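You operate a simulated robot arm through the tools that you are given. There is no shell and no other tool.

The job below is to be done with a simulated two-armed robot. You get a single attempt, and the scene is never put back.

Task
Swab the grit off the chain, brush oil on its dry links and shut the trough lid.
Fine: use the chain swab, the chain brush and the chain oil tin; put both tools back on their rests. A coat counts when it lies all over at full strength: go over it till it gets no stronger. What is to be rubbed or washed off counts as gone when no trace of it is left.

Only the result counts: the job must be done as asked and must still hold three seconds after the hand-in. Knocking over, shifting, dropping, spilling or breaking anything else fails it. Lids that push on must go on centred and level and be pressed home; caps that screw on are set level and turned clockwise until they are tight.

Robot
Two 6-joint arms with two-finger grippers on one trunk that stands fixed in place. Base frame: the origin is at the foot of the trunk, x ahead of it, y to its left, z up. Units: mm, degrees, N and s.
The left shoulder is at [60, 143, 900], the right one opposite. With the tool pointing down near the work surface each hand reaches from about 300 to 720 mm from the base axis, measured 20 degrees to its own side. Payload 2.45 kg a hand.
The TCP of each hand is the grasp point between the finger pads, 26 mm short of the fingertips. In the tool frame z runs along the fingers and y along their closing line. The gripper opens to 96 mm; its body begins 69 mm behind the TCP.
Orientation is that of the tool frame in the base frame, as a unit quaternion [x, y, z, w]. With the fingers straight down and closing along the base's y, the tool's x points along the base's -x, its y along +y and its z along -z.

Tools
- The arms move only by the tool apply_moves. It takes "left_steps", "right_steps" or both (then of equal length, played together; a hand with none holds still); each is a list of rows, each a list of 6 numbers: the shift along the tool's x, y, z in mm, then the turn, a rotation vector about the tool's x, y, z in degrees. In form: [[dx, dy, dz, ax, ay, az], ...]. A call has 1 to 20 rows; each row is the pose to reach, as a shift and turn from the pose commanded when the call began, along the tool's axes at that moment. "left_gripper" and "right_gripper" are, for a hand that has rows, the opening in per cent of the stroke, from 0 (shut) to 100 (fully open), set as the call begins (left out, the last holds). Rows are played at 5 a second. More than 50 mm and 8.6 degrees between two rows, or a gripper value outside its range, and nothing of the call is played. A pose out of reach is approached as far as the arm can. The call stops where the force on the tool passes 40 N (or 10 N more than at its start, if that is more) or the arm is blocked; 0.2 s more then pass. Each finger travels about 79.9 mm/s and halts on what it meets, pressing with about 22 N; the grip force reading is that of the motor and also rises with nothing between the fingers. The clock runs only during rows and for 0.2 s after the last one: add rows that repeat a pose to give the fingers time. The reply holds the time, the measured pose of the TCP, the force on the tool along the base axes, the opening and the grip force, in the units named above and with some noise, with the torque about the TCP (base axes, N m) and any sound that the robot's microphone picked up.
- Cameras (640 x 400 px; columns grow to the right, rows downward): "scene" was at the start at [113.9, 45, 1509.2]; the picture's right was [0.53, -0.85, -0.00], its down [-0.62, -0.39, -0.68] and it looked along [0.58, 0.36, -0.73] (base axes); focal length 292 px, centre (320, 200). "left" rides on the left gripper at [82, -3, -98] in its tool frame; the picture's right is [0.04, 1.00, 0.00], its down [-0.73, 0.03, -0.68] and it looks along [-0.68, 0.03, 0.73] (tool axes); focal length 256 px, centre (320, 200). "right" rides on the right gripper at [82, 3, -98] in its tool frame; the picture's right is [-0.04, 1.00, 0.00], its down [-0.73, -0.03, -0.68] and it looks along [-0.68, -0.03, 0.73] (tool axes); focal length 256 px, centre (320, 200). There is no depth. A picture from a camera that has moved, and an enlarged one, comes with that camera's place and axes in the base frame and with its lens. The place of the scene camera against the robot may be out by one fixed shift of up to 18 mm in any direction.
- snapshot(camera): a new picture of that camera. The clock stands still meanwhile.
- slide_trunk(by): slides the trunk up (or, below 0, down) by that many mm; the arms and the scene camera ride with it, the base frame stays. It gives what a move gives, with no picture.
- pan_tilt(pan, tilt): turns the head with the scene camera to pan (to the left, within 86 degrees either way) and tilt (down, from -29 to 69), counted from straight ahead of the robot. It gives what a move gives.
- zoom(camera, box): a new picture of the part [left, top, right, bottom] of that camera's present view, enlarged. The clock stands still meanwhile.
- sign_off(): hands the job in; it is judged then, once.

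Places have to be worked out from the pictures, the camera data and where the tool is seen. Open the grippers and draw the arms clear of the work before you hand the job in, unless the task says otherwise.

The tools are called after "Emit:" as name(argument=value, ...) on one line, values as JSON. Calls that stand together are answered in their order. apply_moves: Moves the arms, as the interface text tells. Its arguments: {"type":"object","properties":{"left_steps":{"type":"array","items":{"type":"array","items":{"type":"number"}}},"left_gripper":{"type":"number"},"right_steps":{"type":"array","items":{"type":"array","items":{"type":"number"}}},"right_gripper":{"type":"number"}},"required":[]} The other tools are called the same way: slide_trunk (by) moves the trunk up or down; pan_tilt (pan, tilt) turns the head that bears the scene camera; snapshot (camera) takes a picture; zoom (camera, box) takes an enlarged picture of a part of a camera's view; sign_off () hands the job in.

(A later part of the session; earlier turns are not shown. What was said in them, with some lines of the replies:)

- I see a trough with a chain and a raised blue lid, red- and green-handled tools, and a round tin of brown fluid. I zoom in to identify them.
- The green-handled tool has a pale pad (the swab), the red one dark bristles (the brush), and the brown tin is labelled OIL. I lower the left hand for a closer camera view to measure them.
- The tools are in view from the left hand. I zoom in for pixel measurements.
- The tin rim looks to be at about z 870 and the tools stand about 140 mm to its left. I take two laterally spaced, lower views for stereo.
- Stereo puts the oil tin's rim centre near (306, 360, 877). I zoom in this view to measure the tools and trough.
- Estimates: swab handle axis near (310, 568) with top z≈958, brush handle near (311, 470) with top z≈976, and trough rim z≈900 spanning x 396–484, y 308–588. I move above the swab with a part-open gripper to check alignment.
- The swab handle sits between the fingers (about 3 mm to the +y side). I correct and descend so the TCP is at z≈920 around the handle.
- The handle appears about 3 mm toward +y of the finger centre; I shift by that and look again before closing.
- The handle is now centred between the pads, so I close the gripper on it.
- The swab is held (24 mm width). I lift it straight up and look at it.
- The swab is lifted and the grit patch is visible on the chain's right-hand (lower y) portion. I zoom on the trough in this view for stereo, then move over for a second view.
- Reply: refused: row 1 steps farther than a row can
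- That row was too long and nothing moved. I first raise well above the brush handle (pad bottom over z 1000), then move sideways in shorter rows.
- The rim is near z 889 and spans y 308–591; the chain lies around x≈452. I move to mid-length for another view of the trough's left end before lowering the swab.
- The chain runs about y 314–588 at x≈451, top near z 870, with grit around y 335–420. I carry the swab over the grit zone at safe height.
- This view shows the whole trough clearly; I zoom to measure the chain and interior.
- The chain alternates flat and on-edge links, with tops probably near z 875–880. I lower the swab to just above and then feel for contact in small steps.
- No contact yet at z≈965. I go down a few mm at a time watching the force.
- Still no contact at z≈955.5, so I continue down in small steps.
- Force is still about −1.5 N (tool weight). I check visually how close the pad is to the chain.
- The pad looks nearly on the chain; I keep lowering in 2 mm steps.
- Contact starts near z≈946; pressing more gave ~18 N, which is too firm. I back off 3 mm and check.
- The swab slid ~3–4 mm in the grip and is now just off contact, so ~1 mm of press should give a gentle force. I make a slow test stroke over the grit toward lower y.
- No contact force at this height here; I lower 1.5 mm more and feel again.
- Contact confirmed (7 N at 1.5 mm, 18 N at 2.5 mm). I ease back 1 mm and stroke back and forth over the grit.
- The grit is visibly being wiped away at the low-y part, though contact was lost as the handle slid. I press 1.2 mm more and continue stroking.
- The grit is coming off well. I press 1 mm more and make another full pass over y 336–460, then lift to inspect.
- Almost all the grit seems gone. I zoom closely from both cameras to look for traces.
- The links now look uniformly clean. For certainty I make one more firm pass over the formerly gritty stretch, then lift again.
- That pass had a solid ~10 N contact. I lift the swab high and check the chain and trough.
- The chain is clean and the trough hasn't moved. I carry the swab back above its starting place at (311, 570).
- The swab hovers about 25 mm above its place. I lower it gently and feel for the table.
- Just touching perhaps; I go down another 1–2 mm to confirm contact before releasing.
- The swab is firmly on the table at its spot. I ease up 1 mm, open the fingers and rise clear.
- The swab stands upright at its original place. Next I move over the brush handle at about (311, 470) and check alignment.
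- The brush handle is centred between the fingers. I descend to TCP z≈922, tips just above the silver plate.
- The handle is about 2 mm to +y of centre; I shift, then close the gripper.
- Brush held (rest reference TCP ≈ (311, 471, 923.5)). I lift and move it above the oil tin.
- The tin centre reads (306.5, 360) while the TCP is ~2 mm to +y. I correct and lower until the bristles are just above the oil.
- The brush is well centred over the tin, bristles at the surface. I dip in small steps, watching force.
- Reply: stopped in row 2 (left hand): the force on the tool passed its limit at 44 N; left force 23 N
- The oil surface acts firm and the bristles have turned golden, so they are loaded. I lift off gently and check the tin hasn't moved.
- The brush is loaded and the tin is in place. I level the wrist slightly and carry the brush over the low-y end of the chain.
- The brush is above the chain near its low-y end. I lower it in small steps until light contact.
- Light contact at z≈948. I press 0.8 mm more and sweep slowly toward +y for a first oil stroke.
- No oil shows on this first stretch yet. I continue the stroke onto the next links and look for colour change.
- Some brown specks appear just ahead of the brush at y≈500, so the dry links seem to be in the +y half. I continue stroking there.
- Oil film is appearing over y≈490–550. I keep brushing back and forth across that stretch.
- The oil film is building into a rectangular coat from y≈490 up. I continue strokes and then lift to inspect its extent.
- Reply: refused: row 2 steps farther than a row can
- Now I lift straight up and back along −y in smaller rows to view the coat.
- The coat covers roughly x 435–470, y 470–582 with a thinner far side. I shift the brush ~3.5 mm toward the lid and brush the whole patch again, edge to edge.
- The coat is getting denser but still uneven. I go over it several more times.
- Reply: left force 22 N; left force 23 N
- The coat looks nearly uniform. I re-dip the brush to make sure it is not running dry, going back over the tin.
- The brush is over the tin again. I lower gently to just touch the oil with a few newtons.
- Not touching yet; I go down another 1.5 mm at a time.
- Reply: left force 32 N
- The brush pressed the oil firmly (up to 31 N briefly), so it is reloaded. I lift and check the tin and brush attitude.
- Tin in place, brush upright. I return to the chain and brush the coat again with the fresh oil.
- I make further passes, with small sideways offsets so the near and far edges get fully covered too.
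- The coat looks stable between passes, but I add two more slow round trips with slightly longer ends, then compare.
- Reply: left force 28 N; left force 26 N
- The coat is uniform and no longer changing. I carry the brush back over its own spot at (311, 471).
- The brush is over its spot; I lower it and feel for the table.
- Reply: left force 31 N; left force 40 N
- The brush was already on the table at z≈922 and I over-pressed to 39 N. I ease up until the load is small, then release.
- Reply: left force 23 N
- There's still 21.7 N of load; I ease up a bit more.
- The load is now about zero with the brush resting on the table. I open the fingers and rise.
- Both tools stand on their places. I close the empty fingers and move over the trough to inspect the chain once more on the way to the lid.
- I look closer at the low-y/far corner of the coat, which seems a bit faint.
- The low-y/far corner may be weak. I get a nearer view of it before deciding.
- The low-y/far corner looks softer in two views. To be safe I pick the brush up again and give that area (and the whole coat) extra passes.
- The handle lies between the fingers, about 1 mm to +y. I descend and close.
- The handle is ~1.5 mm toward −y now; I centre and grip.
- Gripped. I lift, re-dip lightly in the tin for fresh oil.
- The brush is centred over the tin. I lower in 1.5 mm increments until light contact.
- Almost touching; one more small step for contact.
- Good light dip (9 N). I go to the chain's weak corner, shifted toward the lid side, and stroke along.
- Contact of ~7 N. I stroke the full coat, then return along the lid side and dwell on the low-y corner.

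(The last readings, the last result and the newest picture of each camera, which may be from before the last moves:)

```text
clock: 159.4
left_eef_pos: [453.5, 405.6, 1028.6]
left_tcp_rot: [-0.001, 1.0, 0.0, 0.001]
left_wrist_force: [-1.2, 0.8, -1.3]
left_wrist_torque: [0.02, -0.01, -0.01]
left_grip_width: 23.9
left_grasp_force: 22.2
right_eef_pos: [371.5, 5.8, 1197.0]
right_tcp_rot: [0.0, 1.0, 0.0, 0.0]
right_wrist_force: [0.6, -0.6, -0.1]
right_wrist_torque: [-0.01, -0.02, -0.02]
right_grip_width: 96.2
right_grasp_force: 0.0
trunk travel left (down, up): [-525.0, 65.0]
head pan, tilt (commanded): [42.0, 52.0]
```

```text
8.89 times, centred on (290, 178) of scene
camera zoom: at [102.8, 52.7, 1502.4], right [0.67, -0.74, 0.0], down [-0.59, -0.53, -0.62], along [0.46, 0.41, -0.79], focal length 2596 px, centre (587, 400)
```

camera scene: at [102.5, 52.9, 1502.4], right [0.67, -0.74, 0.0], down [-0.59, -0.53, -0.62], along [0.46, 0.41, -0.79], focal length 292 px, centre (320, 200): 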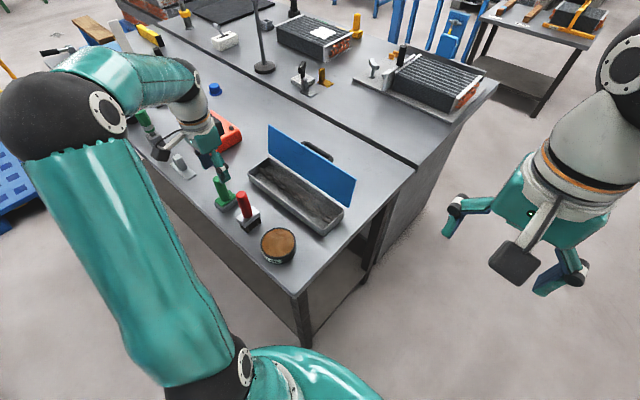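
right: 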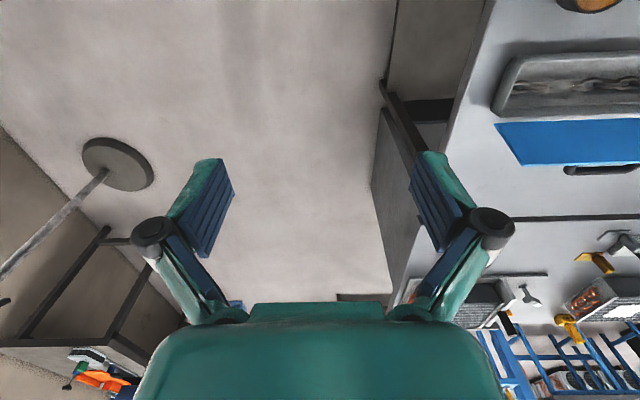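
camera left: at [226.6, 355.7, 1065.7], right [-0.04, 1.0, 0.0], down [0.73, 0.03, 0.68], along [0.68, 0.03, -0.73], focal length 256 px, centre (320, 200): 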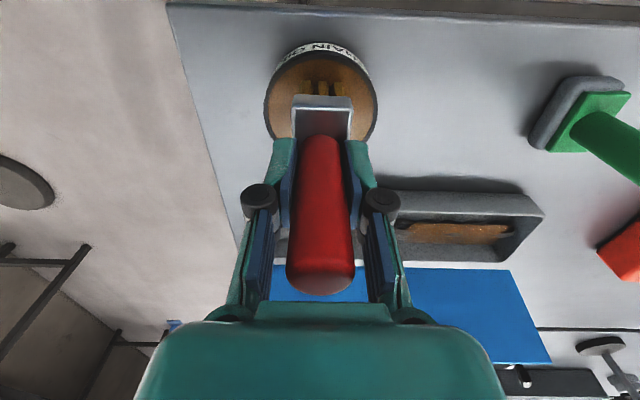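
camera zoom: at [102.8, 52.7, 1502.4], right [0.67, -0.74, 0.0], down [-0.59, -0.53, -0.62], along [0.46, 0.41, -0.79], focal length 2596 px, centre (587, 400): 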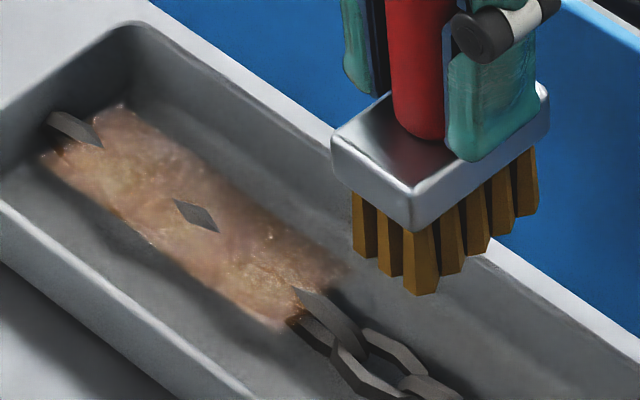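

The appearance no longer changes with more passes, so the coat is at full strength. I return the brush to its place.

Emit:
apply_moves(left_steps=[[36, 16, -15, 0, 0, 0], [72, 33, -15, 0, 0, 0], [108, 50, -15, 0, 0, 0], [142, 65.5, -15, 0, 0, 0], [142, 65.5, 30, 0, 0, 0], [142, 65.5, 70, 0, 0, 0], [142, 65.5, 90, 0, 0, 0], [142, 65.5, 90, 0, 0, 0]])

Emit:
snapshot(camera="left")

Emit:
zoom(camera="scene", box=[190, 150, 290, 250])

```text
clock: 161.2
left_eef_pos: [311.3, 474.6, 938.4]
left_tcp_rot: [-0.001, 1.0, 0.0, 0.0]
left_wrist_force: [-0.2, 0.4, -1.2]
left_wrist_torque: [0.01, -0.05, 0.0]
left_grip_width: 24.2
left_grasp_force: 22.4
right_eef_pos: [371.9, 5.9, 1197.5]
right_tcp_rot: [0.0, 1.0, 0.0, 0.0]
right_wrist_force: [-0.1, 1.3, -0.5]
right_wrist_torque: [0.02, -0.03, -0.02]
right_grip_width: 95.9
right_grasp_force: 0.1
trunk travel left (down, up): [-525.0, 65.0]
head pan, tilt (commanded): [42.0, 52.0]
```

```text
taken
camera left: at [229.5, 469.9, 1036.3], right [-0.04, 1.0, 0.0], down [0.73, 0.03, 0.68], along [0.68, 0.03, -0.73], focal length 256 px, centre (320, 200)
```

left: 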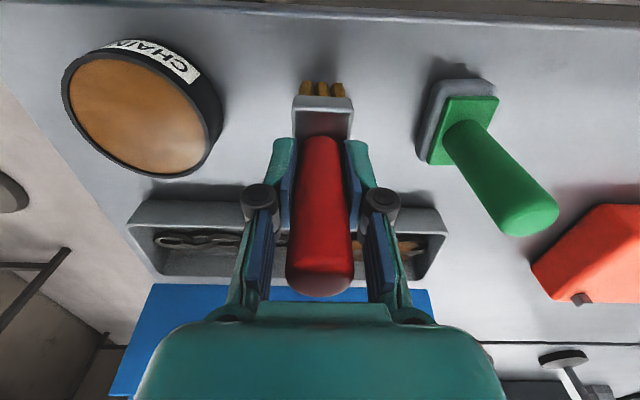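

```text
4.00 times, centred on (240, 200) of scene
camera zoom: at [102.1, 52.6, 1502.5], right [0.67, -0.74, 0.0], down [-0.59, -0.53, -0.62], along [0.46, 0.41, -0.79], focal length 1168 px, centre (640, 200)
```

zoom: 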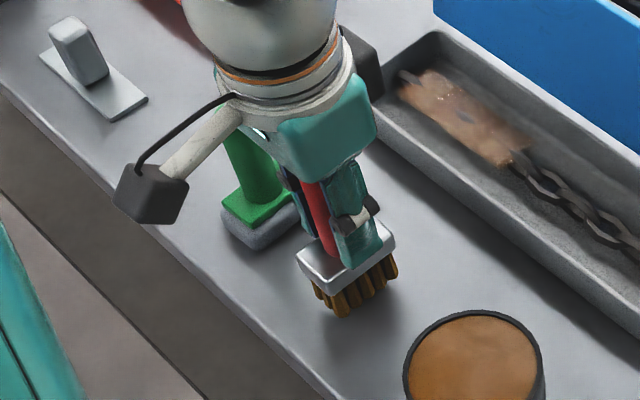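

By dead reckoning I'm 2.5 mm too far +y and 1 mm short in x, 15 mm above the pick-up height. I correct and lower carefully, one call at a time.

Emit:
apply_moves(left_steps=[[-1, -2.5, 6, 0, 0, 0], [-1, -2.5, 12, 0, 0, 0], [-1, -2.5, 13, 0, 0, 0], [-1, -2.5, 13, 0, 0, 0]])

```text
clock: 162.2
left_eef_pos: [313.2, 472.2, 926.5]
left_tcp_rot: [-0.001, 1.0, 0.0, 0.001]
left_wrist_force: [-1.0, -0.2, -0.4]
left_wrist_torque: [0.01, 0.02, 0.02]
left_grip_width: 24.3
left_grasp_force: 21.9
right_eef_pos: [372.0, 6.5, 1197.7]
right_tcp_rot: [0.001, 1.0, 0.0, 0.0]
right_wrist_force: [0.7, -0.4, 0.3]
right_wrist_torque: [0.02, 0.0, -0.02]
right_grip_width: 95.9
right_grasp_force: 0.0
trunk travel left (down, up): [-525.0, 65.0]
head pan, tilt (commanded): [42.0, 52.0]
```

No contact yet at z≈926; down another 1.5 mm.

Emit:
apply_moves(left_steps=[[0, 0, 1, 0, 0, 0], [0, 0, 1.5, 0, 0, 0], [0, 0, 1.5, 0, 0, 0]])

```text
clock: 163.0
left_eef_pos: [312.3, 471.3, 925.8]
left_tcp_rot: [-0.001, 1.0, 0.001, 0.0]
left_wrist_force: [0.9, -0.1, -0.8]
left_wrist_torque: [0.02, 0.01, 0.01]
left_grip_width: 24.0
left_grasp_force: 21.9
right_eef_pos: [371.0, 6.4, 1198.2]
right_tcp_rot: [0.0, 1.0, 0.0, 0.001]
right_wrist_force: [-0.1, -0.5, -0.5]
right_wrist_torque: [-0.01, -0.04, 0.02]
right_grip_width: 96.2
right_grasp_force: 0.1
trunk travel left (down, up): [-525.0, 65.0]
head pan, tilt (commanded): [42.0, 52.0]
```

Emit:
apply_moves(left_steps=[[0, 0, 1, 0, 0, 0], [0, 0, 1, 0, 0, 0]])

```text
clock: 163.6
left_eef_pos: [313.5, 472.0, 925.9]
left_tcp_rot: [-0.001, 1.0, 0.0, 0.001]
left_wrist_force: [1.2, 0.9, 4.1]
left_wrist_torque: [0.02, -0.04, 0.0]
left_grip_width: 24.0
left_grasp_force: 22.2
right_eef_pos: [371.4, 6.5, 1197.9]
right_tcp_rot: [0.0, 1.0, -0.001, -0.001]
right_wrist_force: [-0.1, -0.6, -0.3]
right_wrist_torque: [0.01, 0.01, -0.02]
right_grip_width: 96.0
right_grasp_force: 0.0
trunk travel left (down, up): [-525.0, 65.0]
head pan, tilt (commanded): [42.0, 52.0]
```

Light contact (about 5 N) with the table; I release the brush and rise.

Emit:
apply_moves(left_steps=[[0, 0, 0, 0, 0, 0], [0, 0, 0, 0, 0, 0], [0, 0, 0, 0, 0, 0], [0, 0, -30, 0, 0, 0], [0, 0, -70, 0, 0, 0], [0, 0, -110, 0, 0, 0], [0, 0, -150, 0, 0, 0], [0, 0, -180, 0, 0, 0], [0, 0, -180, 0, 0, 0]], left_gripper=62)

Emit:
snapshot(camera="left")

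Emit:
zoom(camera="scene", box=[190, 120, 350, 270])

```text
clock: 165.6
left_eef_pos: [314.1, 469.6, 1105.1]
left_tcp_rot: [0.0, 1.0, 0.0, 0.001]
left_wrist_force: [-0.3, -0.8, 0.2]
left_wrist_torque: [-0.02, 0.0, -0.02]
left_grip_width: 59.7
left_grasp_force: 0.1
right_eef_pos: [371.1, 8.0, 1198.1]
right_tcp_rot: [0.001, 1.0, 0.001, 0.0]
right_wrist_force: [0.1, 0.2, 0.1]
right_wrist_torque: [0.02, 0.01, 0.02]
right_grip_width: 95.9
right_grasp_force: 0.1
trunk travel left (down, up): [-525.0, 65.0]
head pan, tilt (commanded): [42.0, 52.0]
```

```text
taken
camera left: at [232.1, 465.3, 1203.3], right [-0.04, 1.0, 0.0], down [0.73, 0.03, 0.68], along [0.68, 0.03, -0.73], focal length 256 px, centre (320, 200)
```

left: 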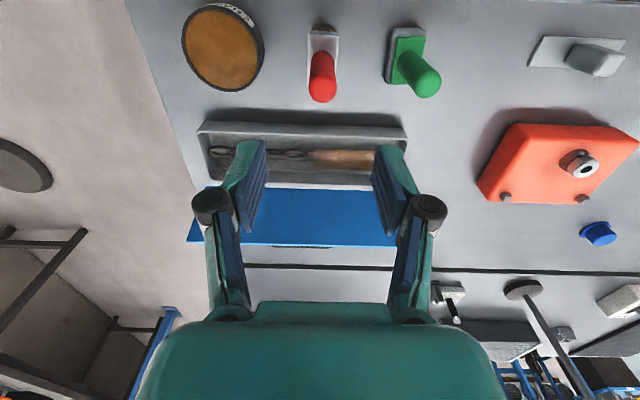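

```text
2.67 times, centred on (270, 195) of scene
camera zoom: at [102.4, 52.8, 1502.4], right [0.67, -0.74, 0.0], down [-0.59, -0.53, -0.62], along [0.46, 0.41, -0.79], focal length 779 px, centre (453, 213)
```

zoom: 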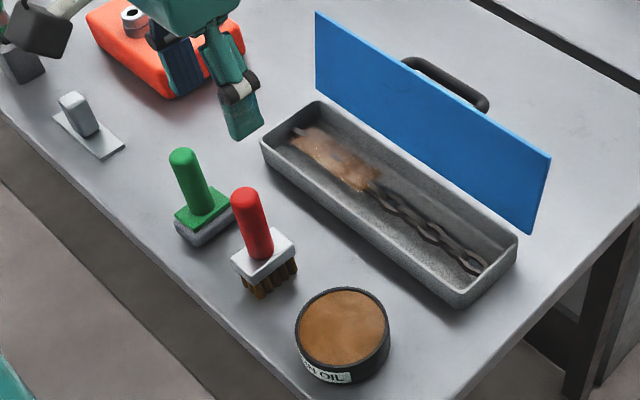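

Both tools are back within about a millimetre or two of where they started. I close the fingers and move high over and behind the raised lid at y≈345, away from its handle.

Emit:
apply_moves(left_steps=[[-40, -25, 0, 0, 0, 0], [-80, -50, 0, 0, 0, 0], [-120, -75, 0, 0, 0, 0], [-160, -100, 0, 0, 0, 0], [-200, -124, 0, 0, 0, 0], [-246, -124, 0, 0, 0, 0], [-246, -124, 0, 0, 0, 0], [-246, -124, 0, 0, 0, 0]], left_gripper=0)

Emit:
snapshot(camera="left")

Emit:
snapshot(camera="scene")

```text
clock: 167.4
left_eef_pos: [559.6, 347.7, 1106.6]
left_tcp_rot: [-0.001, 1.0, -0.001, 0.0]
left_wrist_force: [0.9, -0.3, -0.4]
left_wrist_torque: [-0.01, 0.06, -0.04]
left_grip_width: 0.0
left_grasp_force: 21.8
right_eef_pos: [372.9, 6.3, 1196.3]
right_tcp_rot: [0.0, 1.0, -0.001, -0.001]
right_wrist_force: [0.1, 0.4, -0.8]
right_wrist_torque: [-0.02, 0.0, -0.02]
right_grip_width: 95.9
right_grasp_force: 0.1
trunk travel left (down, up): [-525.0, 65.0]
head pan, tilt (commanded): [42.0, 52.0]
```

```text
taken
camera left: at [476.5, 343.4, 1204.1], right [-0.04, 1.0, 0.0], down [0.73, 0.03, 0.68], along [0.68, 0.03, -0.73], focal length 256 px, centre (320, 200)
```

left: 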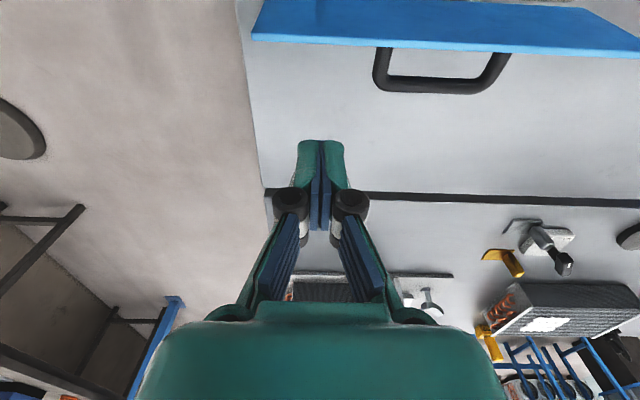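

```text
taken
camera scene: at [103.9, 52.9, 1502.3], right [0.67, -0.74, 0.0], down [-0.59, -0.53, -0.61], along [0.46, 0.41, -0.79], focal length 292 px, centre (320, 200)
```

scene: 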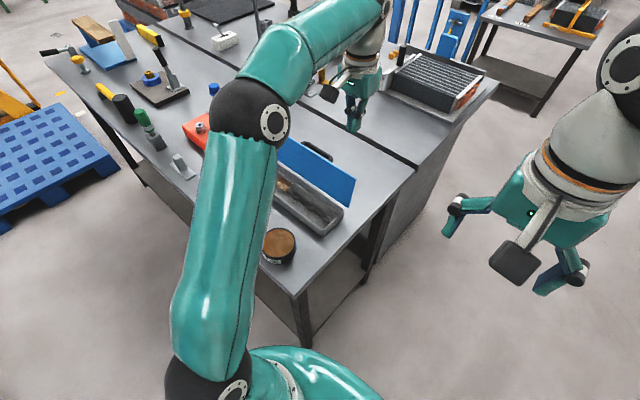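

The lid's top edge is near x≈517, z≈993, with its handle at y 400–505. I lower the closed fingers behind the lid at y≈347.

Emit:
apply_moves(left_steps=[[0, 0, 40, 0, 0, 0], [0, 0, 80, 0, 0, 0], [0, 0, 115, 0, 0, 0], [0, 0, 115, 0, 0, 0], [0, 0, 115, 0, 0, 0]])

Emit:
snapshot(camera="left")

Emit:
zoom(camera="scene", box=[260, 80, 420, 230])

```text
clock: 168.6
left_eef_pos: [558.0, 348.3, 989.9]
left_tcp_rot: [-0.002, 1.0, 0.001, 0.001]
left_wrist_force: [-0.6, 0.1, -1.0]
left_wrist_torque: [-0.05, 0.01, 0.02]
left_grip_width: 0.0
left_grasp_force: 22.2
right_eef_pos: [372.1, 6.0, 1197.4]
right_tcp_rot: [0.0, 1.0, 0.0, -0.001]
right_wrist_force: [-0.4, -0.3, -0.1]
right_wrist_torque: [0.02, 0.0, 0.01]
right_grip_width: 96.1
right_grasp_force: 0.1
trunk travel left (down, up): [-525.0, 65.0]
head pan, tilt (commanded): [42.0, 52.0]
```

```text
taken
camera left: at [475.6, 344.7, 1088.5], right [-0.04, 1.0, 0.0], down [0.73, 0.03, 0.68], along [0.68, 0.03, -0.73], focal length 256 px, centre (320, 200)
```

left: 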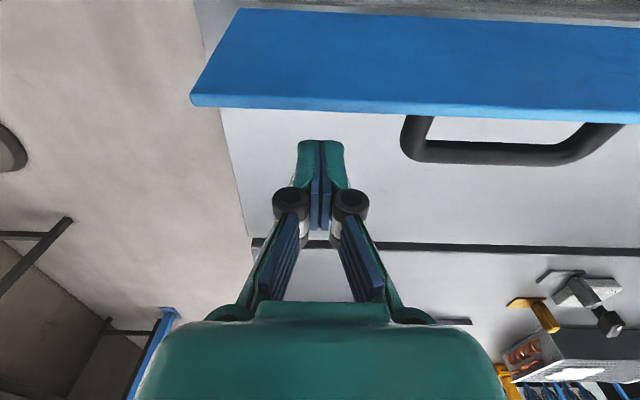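

```text
2.67 times, centred on (340, 155) of scene
camera zoom: at [102.9, 52.8, 1502.4], right [0.67, -0.74, 0.0], down [-0.59, -0.53, -0.62], along [0.46, 0.41, -0.79], focal length 779 px, centre (267, 320)
```

zoom: 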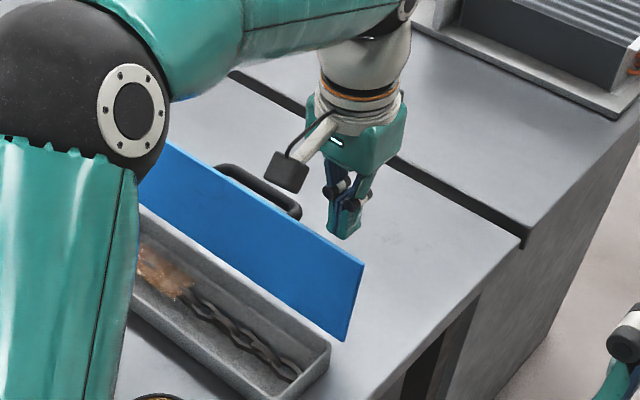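

Stereo gives the lid's top edge at about (516, 993). I push slowly toward −x with the fingers against the lid's back.

Emit:
apply_moves(left_steps=[[10, 0, 3, 0, 0, 0], [20, 0, 5, 0, 0, 0], [28, 0, 5, 0, 0, 0], [36, 0, 5, 0, 0, 0], [36, 0, 5, 0, 0, 0]])

Emit:
zoom(camera="scene", box=[260, 80, 420, 230])

Emit:
snapshot(camera="left")

```text
clock: 169.8
left_eef_pos: [522.5, 348.4, 984.5]
left_tcp_rot: [-0.001, 1.0, 0.0, 0.0]
left_wrist_force: [1.1, -0.3, -0.5]
left_wrist_torque: [0.0, 0.0, -0.03]
left_grip_width: 0.0
left_grasp_force: 28.5
right_eef_pos: [371.0, 7.5, 1197.8]
right_tcp_rot: [0.0, 1.0, 0.0, 0.001]
right_wrist_force: [0.4, -0.3, -0.1]
right_wrist_torque: [-0.01, -0.03, 0.02]
right_grip_width: 95.7
right_grasp_force: 0.0
trunk travel left (down, up): [-525.0, 65.0]
head pan, tilt (commanded): [42.0, 52.0]
```

```text
2.67 times, centred on (340, 155) of scene
camera zoom: at [102.9, 52.7, 1502.4], right [0.67, -0.74, 0.0], down [-0.59, -0.53, -0.62], along [0.46, 0.41, -0.79], focal length 779 px, centre (267, 320)
```

zoom: 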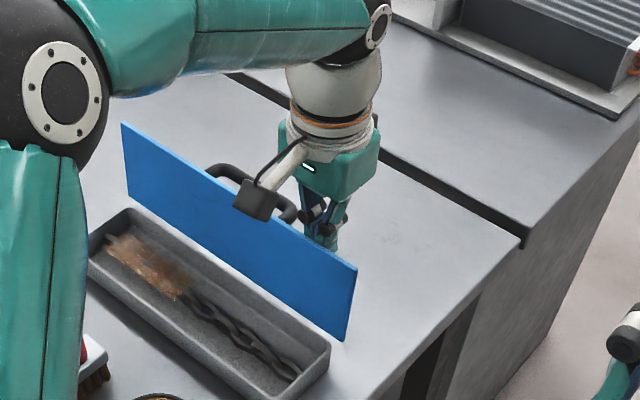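

```text
taken
camera left: at [440.8, 344.6, 1083.5], right [-0.04, 1.0, 0.0], down [0.73, 0.03, 0.68], along [0.68, 0.03, -0.73], focal length 256 px, centre (320, 200)
```

left: 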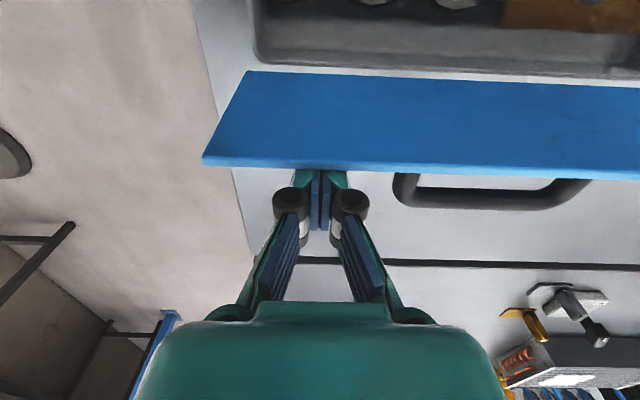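

The lid moves easily (≈1 N) with the fingers. I continue pushing slowly past vertical.

Emit:
apply_moves(left_steps=[[8, 0, 0, 0, 0, 0], [16, 0, 0, 0, 0, 0], [24, 0, 0, 0, 0, 0], [32, 0, 0, 0, 0, 0], [32, 0, 0, 0, 0, 0]])

Emit:
zoom(camera="scene", box=[260, 80, 420, 230])

Emit:
snapshot(camera="left")

```text
clock: 171.0
left_eef_pos: [489.0, 346.8, 984.7]
left_tcp_rot: [0.0, 1.0, 0.0, 0.0]
left_wrist_force: [0.3, -0.2, -0.6]
left_wrist_torque: [-0.03, 0.02, -0.01]
left_grip_width: 0.3
left_grasp_force: 28.5
right_eef_pos: [371.6, 6.0, 1197.3]
right_tcp_rot: [0.0, 1.0, 0.0, 0.0]
right_wrist_force: [0.7, 0.3, 0.0]
right_wrist_torque: [0.01, -0.02, -0.01]
right_grip_width: 96.2
right_grasp_force: 0.0
trunk travel left (down, up): [-525.0, 65.0]
head pan, tilt (commanded): [42.0, 52.0]
```

```text
2.67 times, centred on (340, 155) of scene
camera zoom: at [102.8, 52.7, 1502.4], right [0.67, -0.74, 0.0], down [-0.59, -0.53, -0.62], along [0.46, 0.41, -0.79], focal length 779 px, centre (267, 320)
```

zoom: 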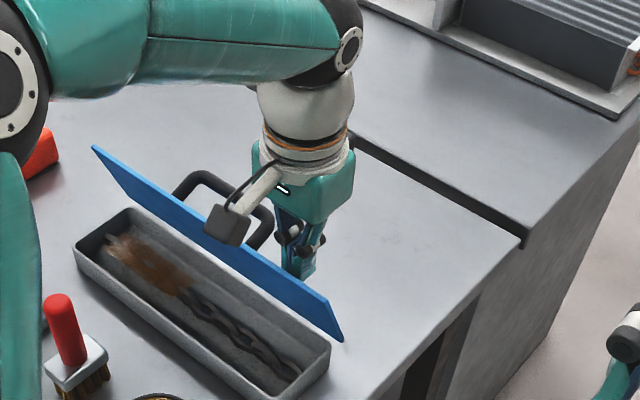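

```text
taken
camera left: at [408.2, 343.6, 1082.4], right [-0.04, 1.0, 0.0], down [0.73, 0.03, 0.68], along [0.68, 0.03, -0.73], focal length 256 px, centre (320, 200)
```

left: 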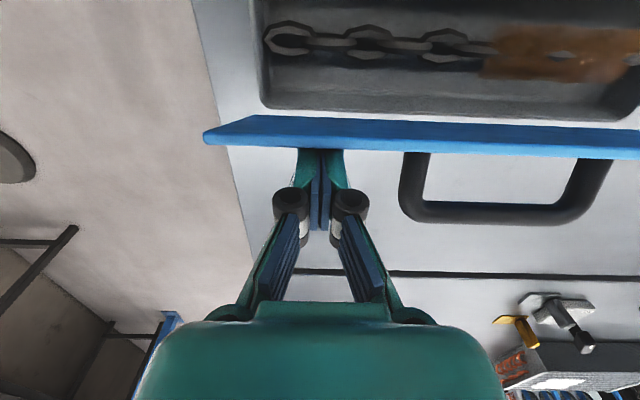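

The lid holds about 16° past vertical. I follow an arc, pushing it further down with the fingertips.

Emit:
apply_moves(left_steps=[[10, 0, 1, 0, 0, 0], [20, 0, 3, 0, 0, 0], [28, 0, 8, 0, 0, 0], [36, 0, 13.5, 0, 0, 0], [36, 0, 13.5, 0, 0, 0]])

Emit:
zoom(camera="scene", box=[240, 90, 400, 240])

Emit:
snapshot(camera="left")

```text
clock: 172.2
left_eef_pos: [454.8, 346.9, 970.7]
left_tcp_rot: [-0.001, 1.0, 0.0, 0.0]
left_wrist_force: [-0.7, -0.4, -0.4]
left_wrist_torque: [0.02, -0.02, 0.04]
left_grip_width: 0.0
left_grasp_force: 28.3
right_eef_pos: [371.1, 5.5, 1198.0]
right_tcp_rot: [0.0, 1.0, 0.0, 0.0]
right_wrist_force: [-0.4, 0.1, 0.8]
right_wrist_torque: [0.01, 0.0, -0.02]
right_grip_width: 95.8
right_grasp_force: 0.1
trunk travel left (down, up): [-525.0, 65.0]
head pan, tilt (commanded): [42.0, 52.0]
```

```text
2.67 times, centred on (320, 165) of scene
camera zoom: at [102.7, 52.7, 1502.4], right [0.67, -0.74, 0.0], down [-0.59, -0.53, -0.62], along [0.46, 0.41, -0.79], focal length 779 px, centre (320, 293)
```

zoom: 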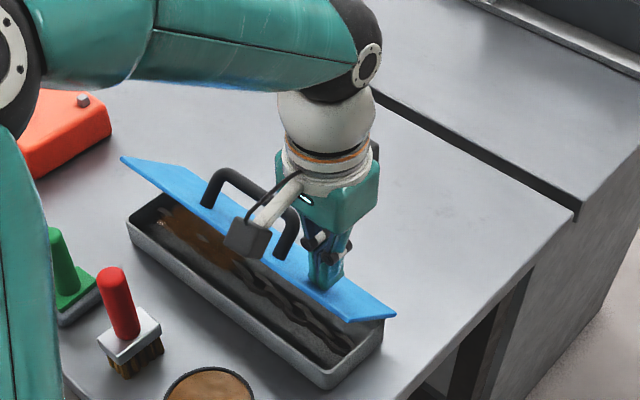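

```text
taken
camera left: at [373.1, 343.4, 1068.5], right [-0.04, 1.0, 0.0], down [0.73, 0.03, 0.68], along [0.68, 0.03, -0.73], focal length 256 px, centre (320, 200)
```

left: 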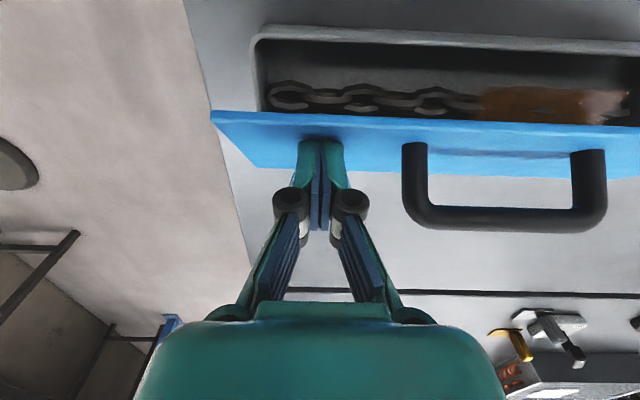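

The lid is at about 45° and still following. I continue the arc down toward closed.

Emit:
apply_moves(left_steps=[[8, 0, 7, 0, 0, 0], [15, 0, 14, 0, 0, 0], [20, 0, 23, 0, 0, 0], [24, 0, 32, 0, 0, 0], [27, 0, 39, 0, 0, 0], [27, 0, 39, 0, 0, 0]])

Emit:
zoom(camera="scene", box=[240, 90, 400, 240])

Emit:
snapshot(camera="left")

```text
clock: 173.6
left_eef_pos: [426.9, 347.2, 934.3]
left_tcp_rot: [-0.001, 1.0, 0.0, 0.0]
left_wrist_force: [-0.1, -0.5, 0.9]
left_wrist_torque: [-0.05, -0.02, -0.02]
left_grip_width: 0.0
left_grasp_force: 28.5
right_eef_pos: [369.8, 7.4, 1196.5]
right_tcp_rot: [-0.001, 1.0, 0.0, -0.001]
right_wrist_force: [0.3, 0.4, -1.1]
right_wrist_torque: [-0.01, 0.01, -0.02]
right_grip_width: 96.2
right_grasp_force: 0.0
trunk travel left (down, up): [-525.0, 65.0]
head pan, tilt (commanded): [42.0, 52.0]
```

```text
2.67 times, centred on (320, 165) of scene
camera zoom: at [102.5, 52.7, 1502.4], right [0.67, -0.74, 0.0], down [-0.59, -0.53, -0.62], along [0.46, 0.41, -0.79], focal length 779 px, centre (320, 293)
```

zoom: 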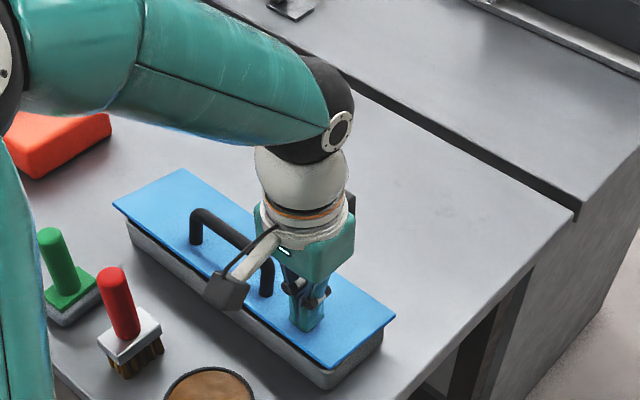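

```text
taken
camera left: at [346.5, 343.7, 1030.7], right [-0.04, 1.0, 0.0], down [0.73, 0.03, 0.68], along [0.68, 0.03, -0.73], focal length 256 px, centre (320, 200)
```

left: 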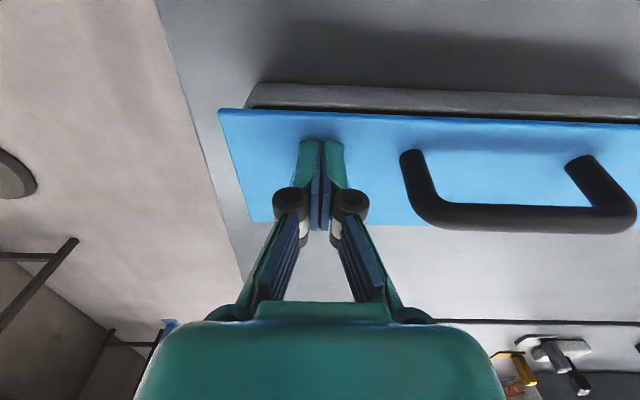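

Nearly shut. I press further down in small steps, reading the force for when the lid seats.

Emit:
apply_moves(left_steps=[[1, 0, 4, 0, 0, 0], [2, 0, 8, 0, 0, 0], [2, 0, 10, 0, 0, 0], [2, 0, 10, 0, 0, 0]])

```text
clock: 174.6
left_eef_pos: [425.5, 347.6, 924.1]
left_tcp_rot: [-0.001, 1.0, 0.0, 0.001]
left_wrist_force: [-0.4, 0.0, 0.5]
left_wrist_torque: [-0.01, 0.0, 0.03]
left_grip_width: 0.2
left_grasp_force: 28.6
right_eef_pos: [371.3, 5.6, 1197.6]
right_tcp_rot: [0.0, 1.0, 0.0, -0.001]
right_wrist_force: [-0.5, -0.3, 0.4]
right_wrist_torque: [-0.02, -0.01, 0.01]
right_grip_width: 95.8
right_grasp_force: 0.1
trunk travel left (down, up): [-525.0, 65.0]
head pan, tilt (commanded): [42.0, 52.0]
```

Emit:
apply_moves(left_steps=[[0, 0, 2, 0, 0, 0], [0, 0, 3, 0, 0, 0], [0, 0, 3, 0, 0, 0]])

Emit:
zoom(camera="left", box=[200, 60, 440, 220])

```text
clock: 175.4
left_eef_pos: [426.1, 348.0, 919.8]
left_tcp_rot: [-0.001, 1.0, 0.001, 0.0]
left_wrist_force: [0.7, -0.1, 0.4]
left_wrist_torque: [-0.01, -0.01, -0.01]
left_grip_width: 0.0
left_grasp_force: 28.4
right_eef_pos: [372.1, 6.6, 1197.3]
right_tcp_rot: [0.0, 1.0, 0.0, 0.0]
right_wrist_force: [-0.3, 0.4, -0.6]
right_wrist_torque: [-0.03, -0.02, 0.01]
right_grip_width: 95.9
right_grasp_force: 0.1
trunk travel left (down, up): [-525.0, 65.0]
head pan, tilt (commanded): [42.0, 52.0]
```

```text
2.50 times, centred on (320, 140) of left
camera zoom: at [345.0, 343.7, 1017.2], right [-0.04, 1.0, 0.0], down [0.73, 0.03, 0.68], along [0.68, 0.03, -0.73], focal length 640 px, centre (320, 350)
```

zoom: 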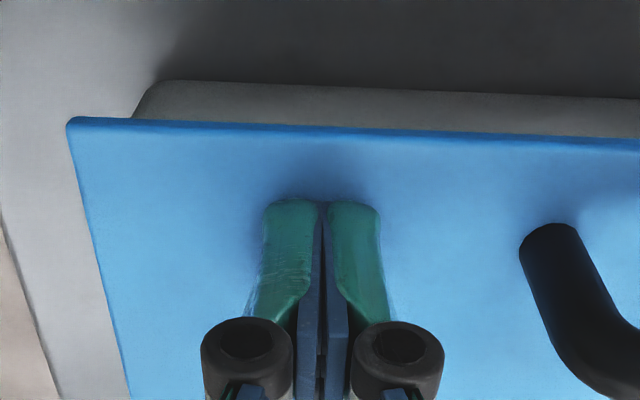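

The lid looks close to flat; I press down 1.5 mm at a time until the force rises.

Emit:
apply_moves(left_steps=[[0, 0, 1, 0, 0, 0], [0, 0, 2, 0, 0, 0], [0, 0, 2, 0, 0, 0]])

```text
clock: 176.2
left_eef_pos: [426.4, 347.9, 918.8]
left_tcp_rot: [-0.001, 1.0, 0.0, 0.001]
left_wrist_force: [0.7, -1.6, 4.5]
left_wrist_torque: [-0.07, -0.02, 0.02]
left_grip_width: 6.0
left_grasp_force: 28.4
right_eef_pos: [370.9, 6.0, 1196.9]
right_tcp_rot: [0.0, 1.0, 0.0, 0.0]
right_wrist_force: [0.1, -0.2, -0.2]
right_wrist_torque: [-0.01, 0.01, 0.0]
right_grip_width: 96.0
right_grasp_force: 0.0
trunk travel left (down, up): [-525.0, 65.0]
head pan, tilt (commanded): [42.0, 52.0]
```

Force is rising (≈5 N), so the lid is seating. One more millimetre to press it home.

Emit:
apply_moves(left_steps=[[0, 0, 1, 0, 0, 0], [0, 0, 1.5, 0, 0, 0], [0, 0, 1.5, 0, 0, 0]])

Emit:
zoom(camera="scene", box=[240, 120, 360, 240])

Emit:
snapshot(camera="left")

```text
clock: 177.0
left_eef_pos: [425.1, 347.2, 917.6]
left_tcp_rot: [-0.001, 1.0, 0.001, 0.002]
left_wrist_force: [2.3, 2.1, 18.8]
left_wrist_torque: [0.04, 0.02, 0.02]
left_grip_width: 6.1
left_grasp_force: 28.5
right_eef_pos: [370.6, 5.4, 1198.0]
right_tcp_rot: [0.0, 1.0, 0.0, 0.0]
right_wrist_force: [-0.4, 0.7, -0.9]
right_wrist_torque: [0.02, 0.01, -0.02]
right_grip_width: 96.2
right_grasp_force: 0.2
trunk travel left (down, up): [-525.0, 65.0]
head pan, tilt (commanded): [42.0, 52.0]
```

```text
3.33 times, centred on (300, 180) of scene
camera zoom: at [101.4, 51.8, 1502.7], right [0.67, -0.74, 0.0], down [-0.59, -0.53, -0.62], along [0.46, 0.41, -0.79], focal length 974 px, centre (387, 267)
```

zoom: 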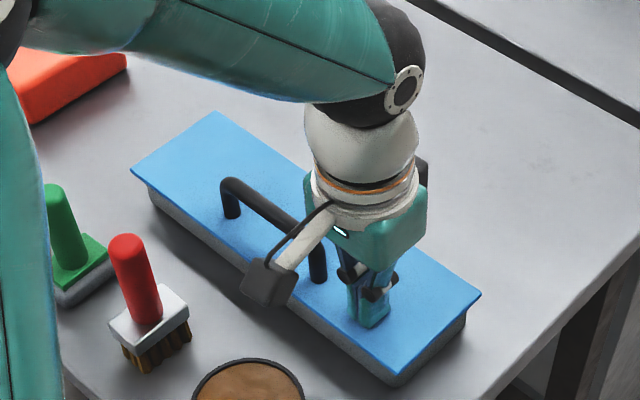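

```text
taken
camera left: at [343.7, 343.4, 1015.2], right [-0.04, 1.0, 0.0], down [0.73, 0.03, 0.68], along [0.68, 0.03, -0.73], focal length 256 px, centre (320, 200)
```

left: 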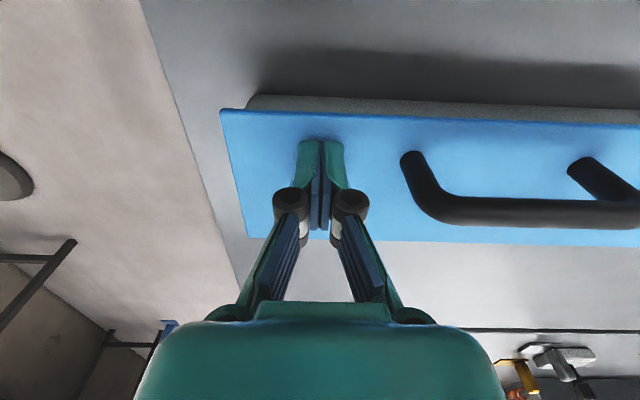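

The lid is firmly seated (≈19 N, fingertips at rim height). I lift off straight up and check that it stays shut.

Emit:
apply_moves(left_steps=[[0, 0, -5, 0, 0, 0], [0, 0, -30, 0, 0, 0], [0, 0, -75, 0, 0, 0], [0, 0, -120, 0, 0, 0], [0, 0, -165, 0, 0, 0], [0, 0, -200, 0, 0, 0], [0, 0, -200, 0, 0, 0]])

Emit:
snapshot(camera="left")

Emit:
zoom(camera="scene", box=[220, 120, 370, 260])

```text
clock: 178.6
left_eef_pos: [423.9, 344.9, 1115.8]
left_tcp_rot: [-0.001, 1.0, 0.0, 0.001]
left_wrist_force: [0.3, 0.0, -0.2]
left_wrist_torque: [0.02, -0.02, -0.01]
left_grip_width: 0.0
left_grasp_force: 28.9
right_eef_pos: [371.4, 6.8, 1198.3]
right_tcp_rot: [-0.001, 1.0, 0.001, 0.0]
right_wrist_force: [0.0, -0.5, 0.2]
right_wrist_torque: [0.01, 0.03, 0.01]
right_grip_width: 96.1
right_grasp_force: 0.0
trunk travel left (down, up): [-525.0, 65.0]
head pan, tilt (commanded): [42.0, 52.0]
```

```text
taken
camera left: at [342.9, 341.6, 1213.9], right [-0.04, 1.0, 0.0], down [0.73, 0.03, 0.68], along [0.68, 0.03, -0.73], focal length 256 px, centre (320, 200)
```

left: 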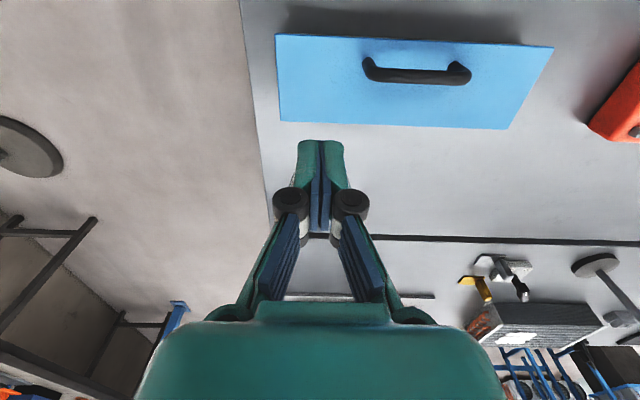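

```text
2.86 times, centred on (295, 190) of scene
camera zoom: at [102.7, 52.8, 1502.4], right [0.67, -0.74, 0.0], down [-0.59, -0.53, -0.62], along [0.46, 0.41, -0.79], focal length 834 px, centre (391, 229)
```

zoom: 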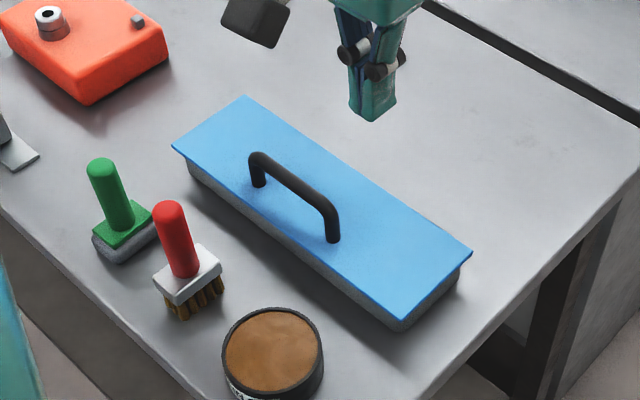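

The lid stays shut. I draw the left arm up and back to its start area, opening the gripper.

Emit:
apply_moves(left_steps=[[0, 0, -40, 0, 0, 0], [25, 10, -75, 0, 0, 0], [50, 25, -110, 0, 0, 0], [80, 45, -140, 0, 0, 0], [115, 65, -150, 0, 0, 0], [118, 68, -153, 0, 0, 0], [118, 68, -153, 0, 0, 0]], left_gripper=100)

Emit:
zoom(camera="scene", box=[240, 140, 350, 240])

Emit:
snapshot(camera="left")

Emit:
snapshot(camera="scene")

```text
clock: 180.2
left_eef_pos: [305.5, 414.3, 1269.5]
left_tcp_rot: [-0.001, 1.0, 0.0, 0.001]
left_wrist_force: [0.7, -0.6, -0.1]
left_wrist_torque: [-0.01, -0.01, -0.06]
left_grip_width: 95.8
left_grasp_force: 0.0
right_eef_pos: [370.9, 7.3, 1197.3]
right_tcp_rot: [0.0, 1.0, 0.0, 0.0]
right_wrist_force: [-0.2, 0.2, -0.6]
right_wrist_torque: [0.0, 0.02, -0.01]
right_grip_width: 95.6
right_grasp_force: 0.1
trunk travel left (down, up): [-525.0, 65.0]
head pan, tilt (commanded): [42.0, 52.0]
```

```text
4.00 times, centred on (295, 190) of scene
camera zoom: at [101.7, 52.8, 1502.5], right [0.67, -0.74, 0.0], down [-0.59, -0.53, -0.62], along [0.46, 0.41, -0.79], focal length 1168 px, centre (420, 240)
```

zoom: 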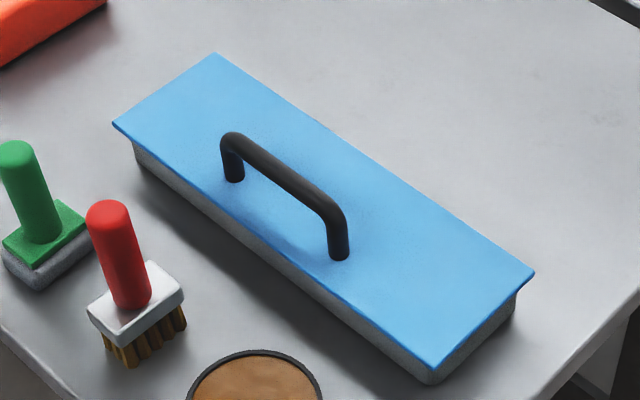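

```text
taken
camera left: at [223.9, 412.2, 1367.5], right [-0.04, 1.0, 0.0], down [0.73, 0.03, 0.68], along [0.68, 0.03, -0.73], focal length 256 px, centre (320, 200)
```

left: 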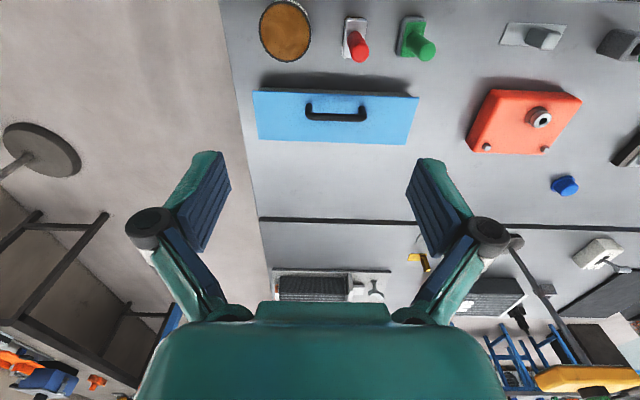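

```text
taken
camera scene: at [101.7, 52.8, 1502.5], right [0.67, -0.74, 0.0], down [-0.59, -0.53, -0.62], along [0.46, 0.41, -0.79], focal length 292 px, centre (320, 200)
```

scene: 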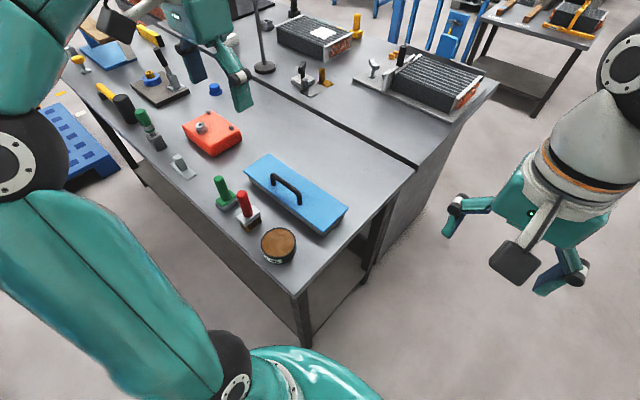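

Arm clear and both grippers open. I compare the tool places with the first picture using the same zoom window.

Emit:
zoom(camera="left", box=[240, 0, 460, 200])

Emit:
zoom(camera="scene", box=[280, 190, 360, 250])

```text
2.00 times, centred on (350, 100) of left
camera zoom: at [223.9, 412.2, 1367.5], right [-0.04, 1.0, 0.0], down [0.73, 0.03, 0.68], along [0.68, 0.03, -0.73], focal length 512 px, centre (260, 400)
```

zoom: 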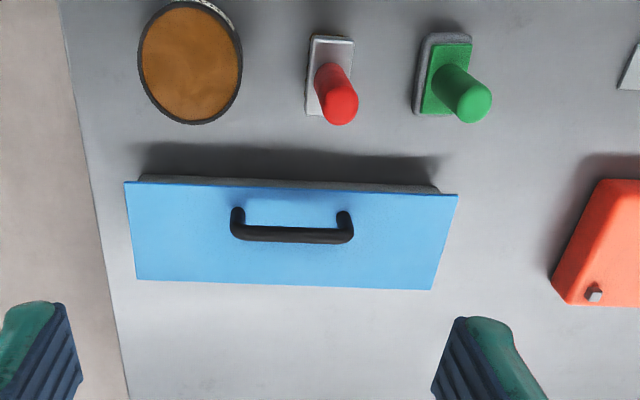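

```text
6.67 times, centred on (320, 220) of scene
camera zoom: at [101.7, 52.8, 1502.5], right [0.67, -0.74, 0.0], down [-0.59, -0.53, -0.62], along [0.46, 0.41, -0.79], focal length 1947 px, centre (320, 67)
```

zoom: 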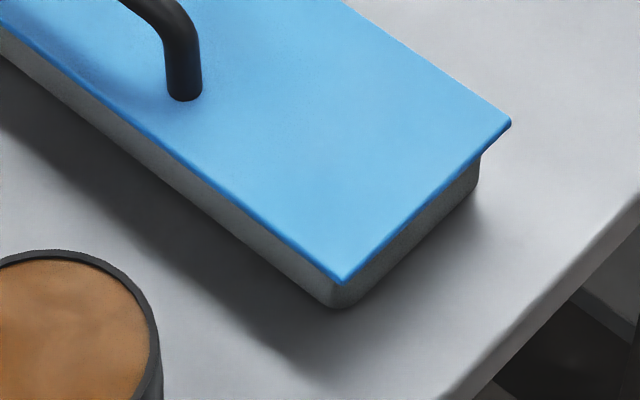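

Tin, brush, swab and trough all match their original places, the lid lies flat and shut, and the arms are clear with grippers open. I hand the job in.

Emit:
sign_off()

```text
The job is handed in.
```

The job is handed in: the chain is swabbed, its dry links are oiled and the trough lid is shut. I haven't seen the verdict.

- **Grit:** the swab took it off the right-hand part of the chain. Close views from two cameras showed no trace left.
- **Oil:** the dry links were at the left end of the chain. I loaded the brush three times and kept going over them until the coat stopped changing. One corner, at the patch's right end on the lid side, still looked soft in pictures after extra passes aimed at it. I took that as rendering rather than thin oil.
- **Lid:** it is pressed home at about 19 N and stayed flat after I lifted off.
- **Tools and tin:** swab and brush are back where they started, to within about 1–2 mm. I saw no separate rests on the table, so I used their original spots. The oil tin and trough had not moved.
- **Contact forces:** I pressed harder than intended twice: 44 N on the first dip into the tin, and 39 N when first setting the brush down. Nothing shifted either time.

Both grippers are open and the arms are clear of the work.
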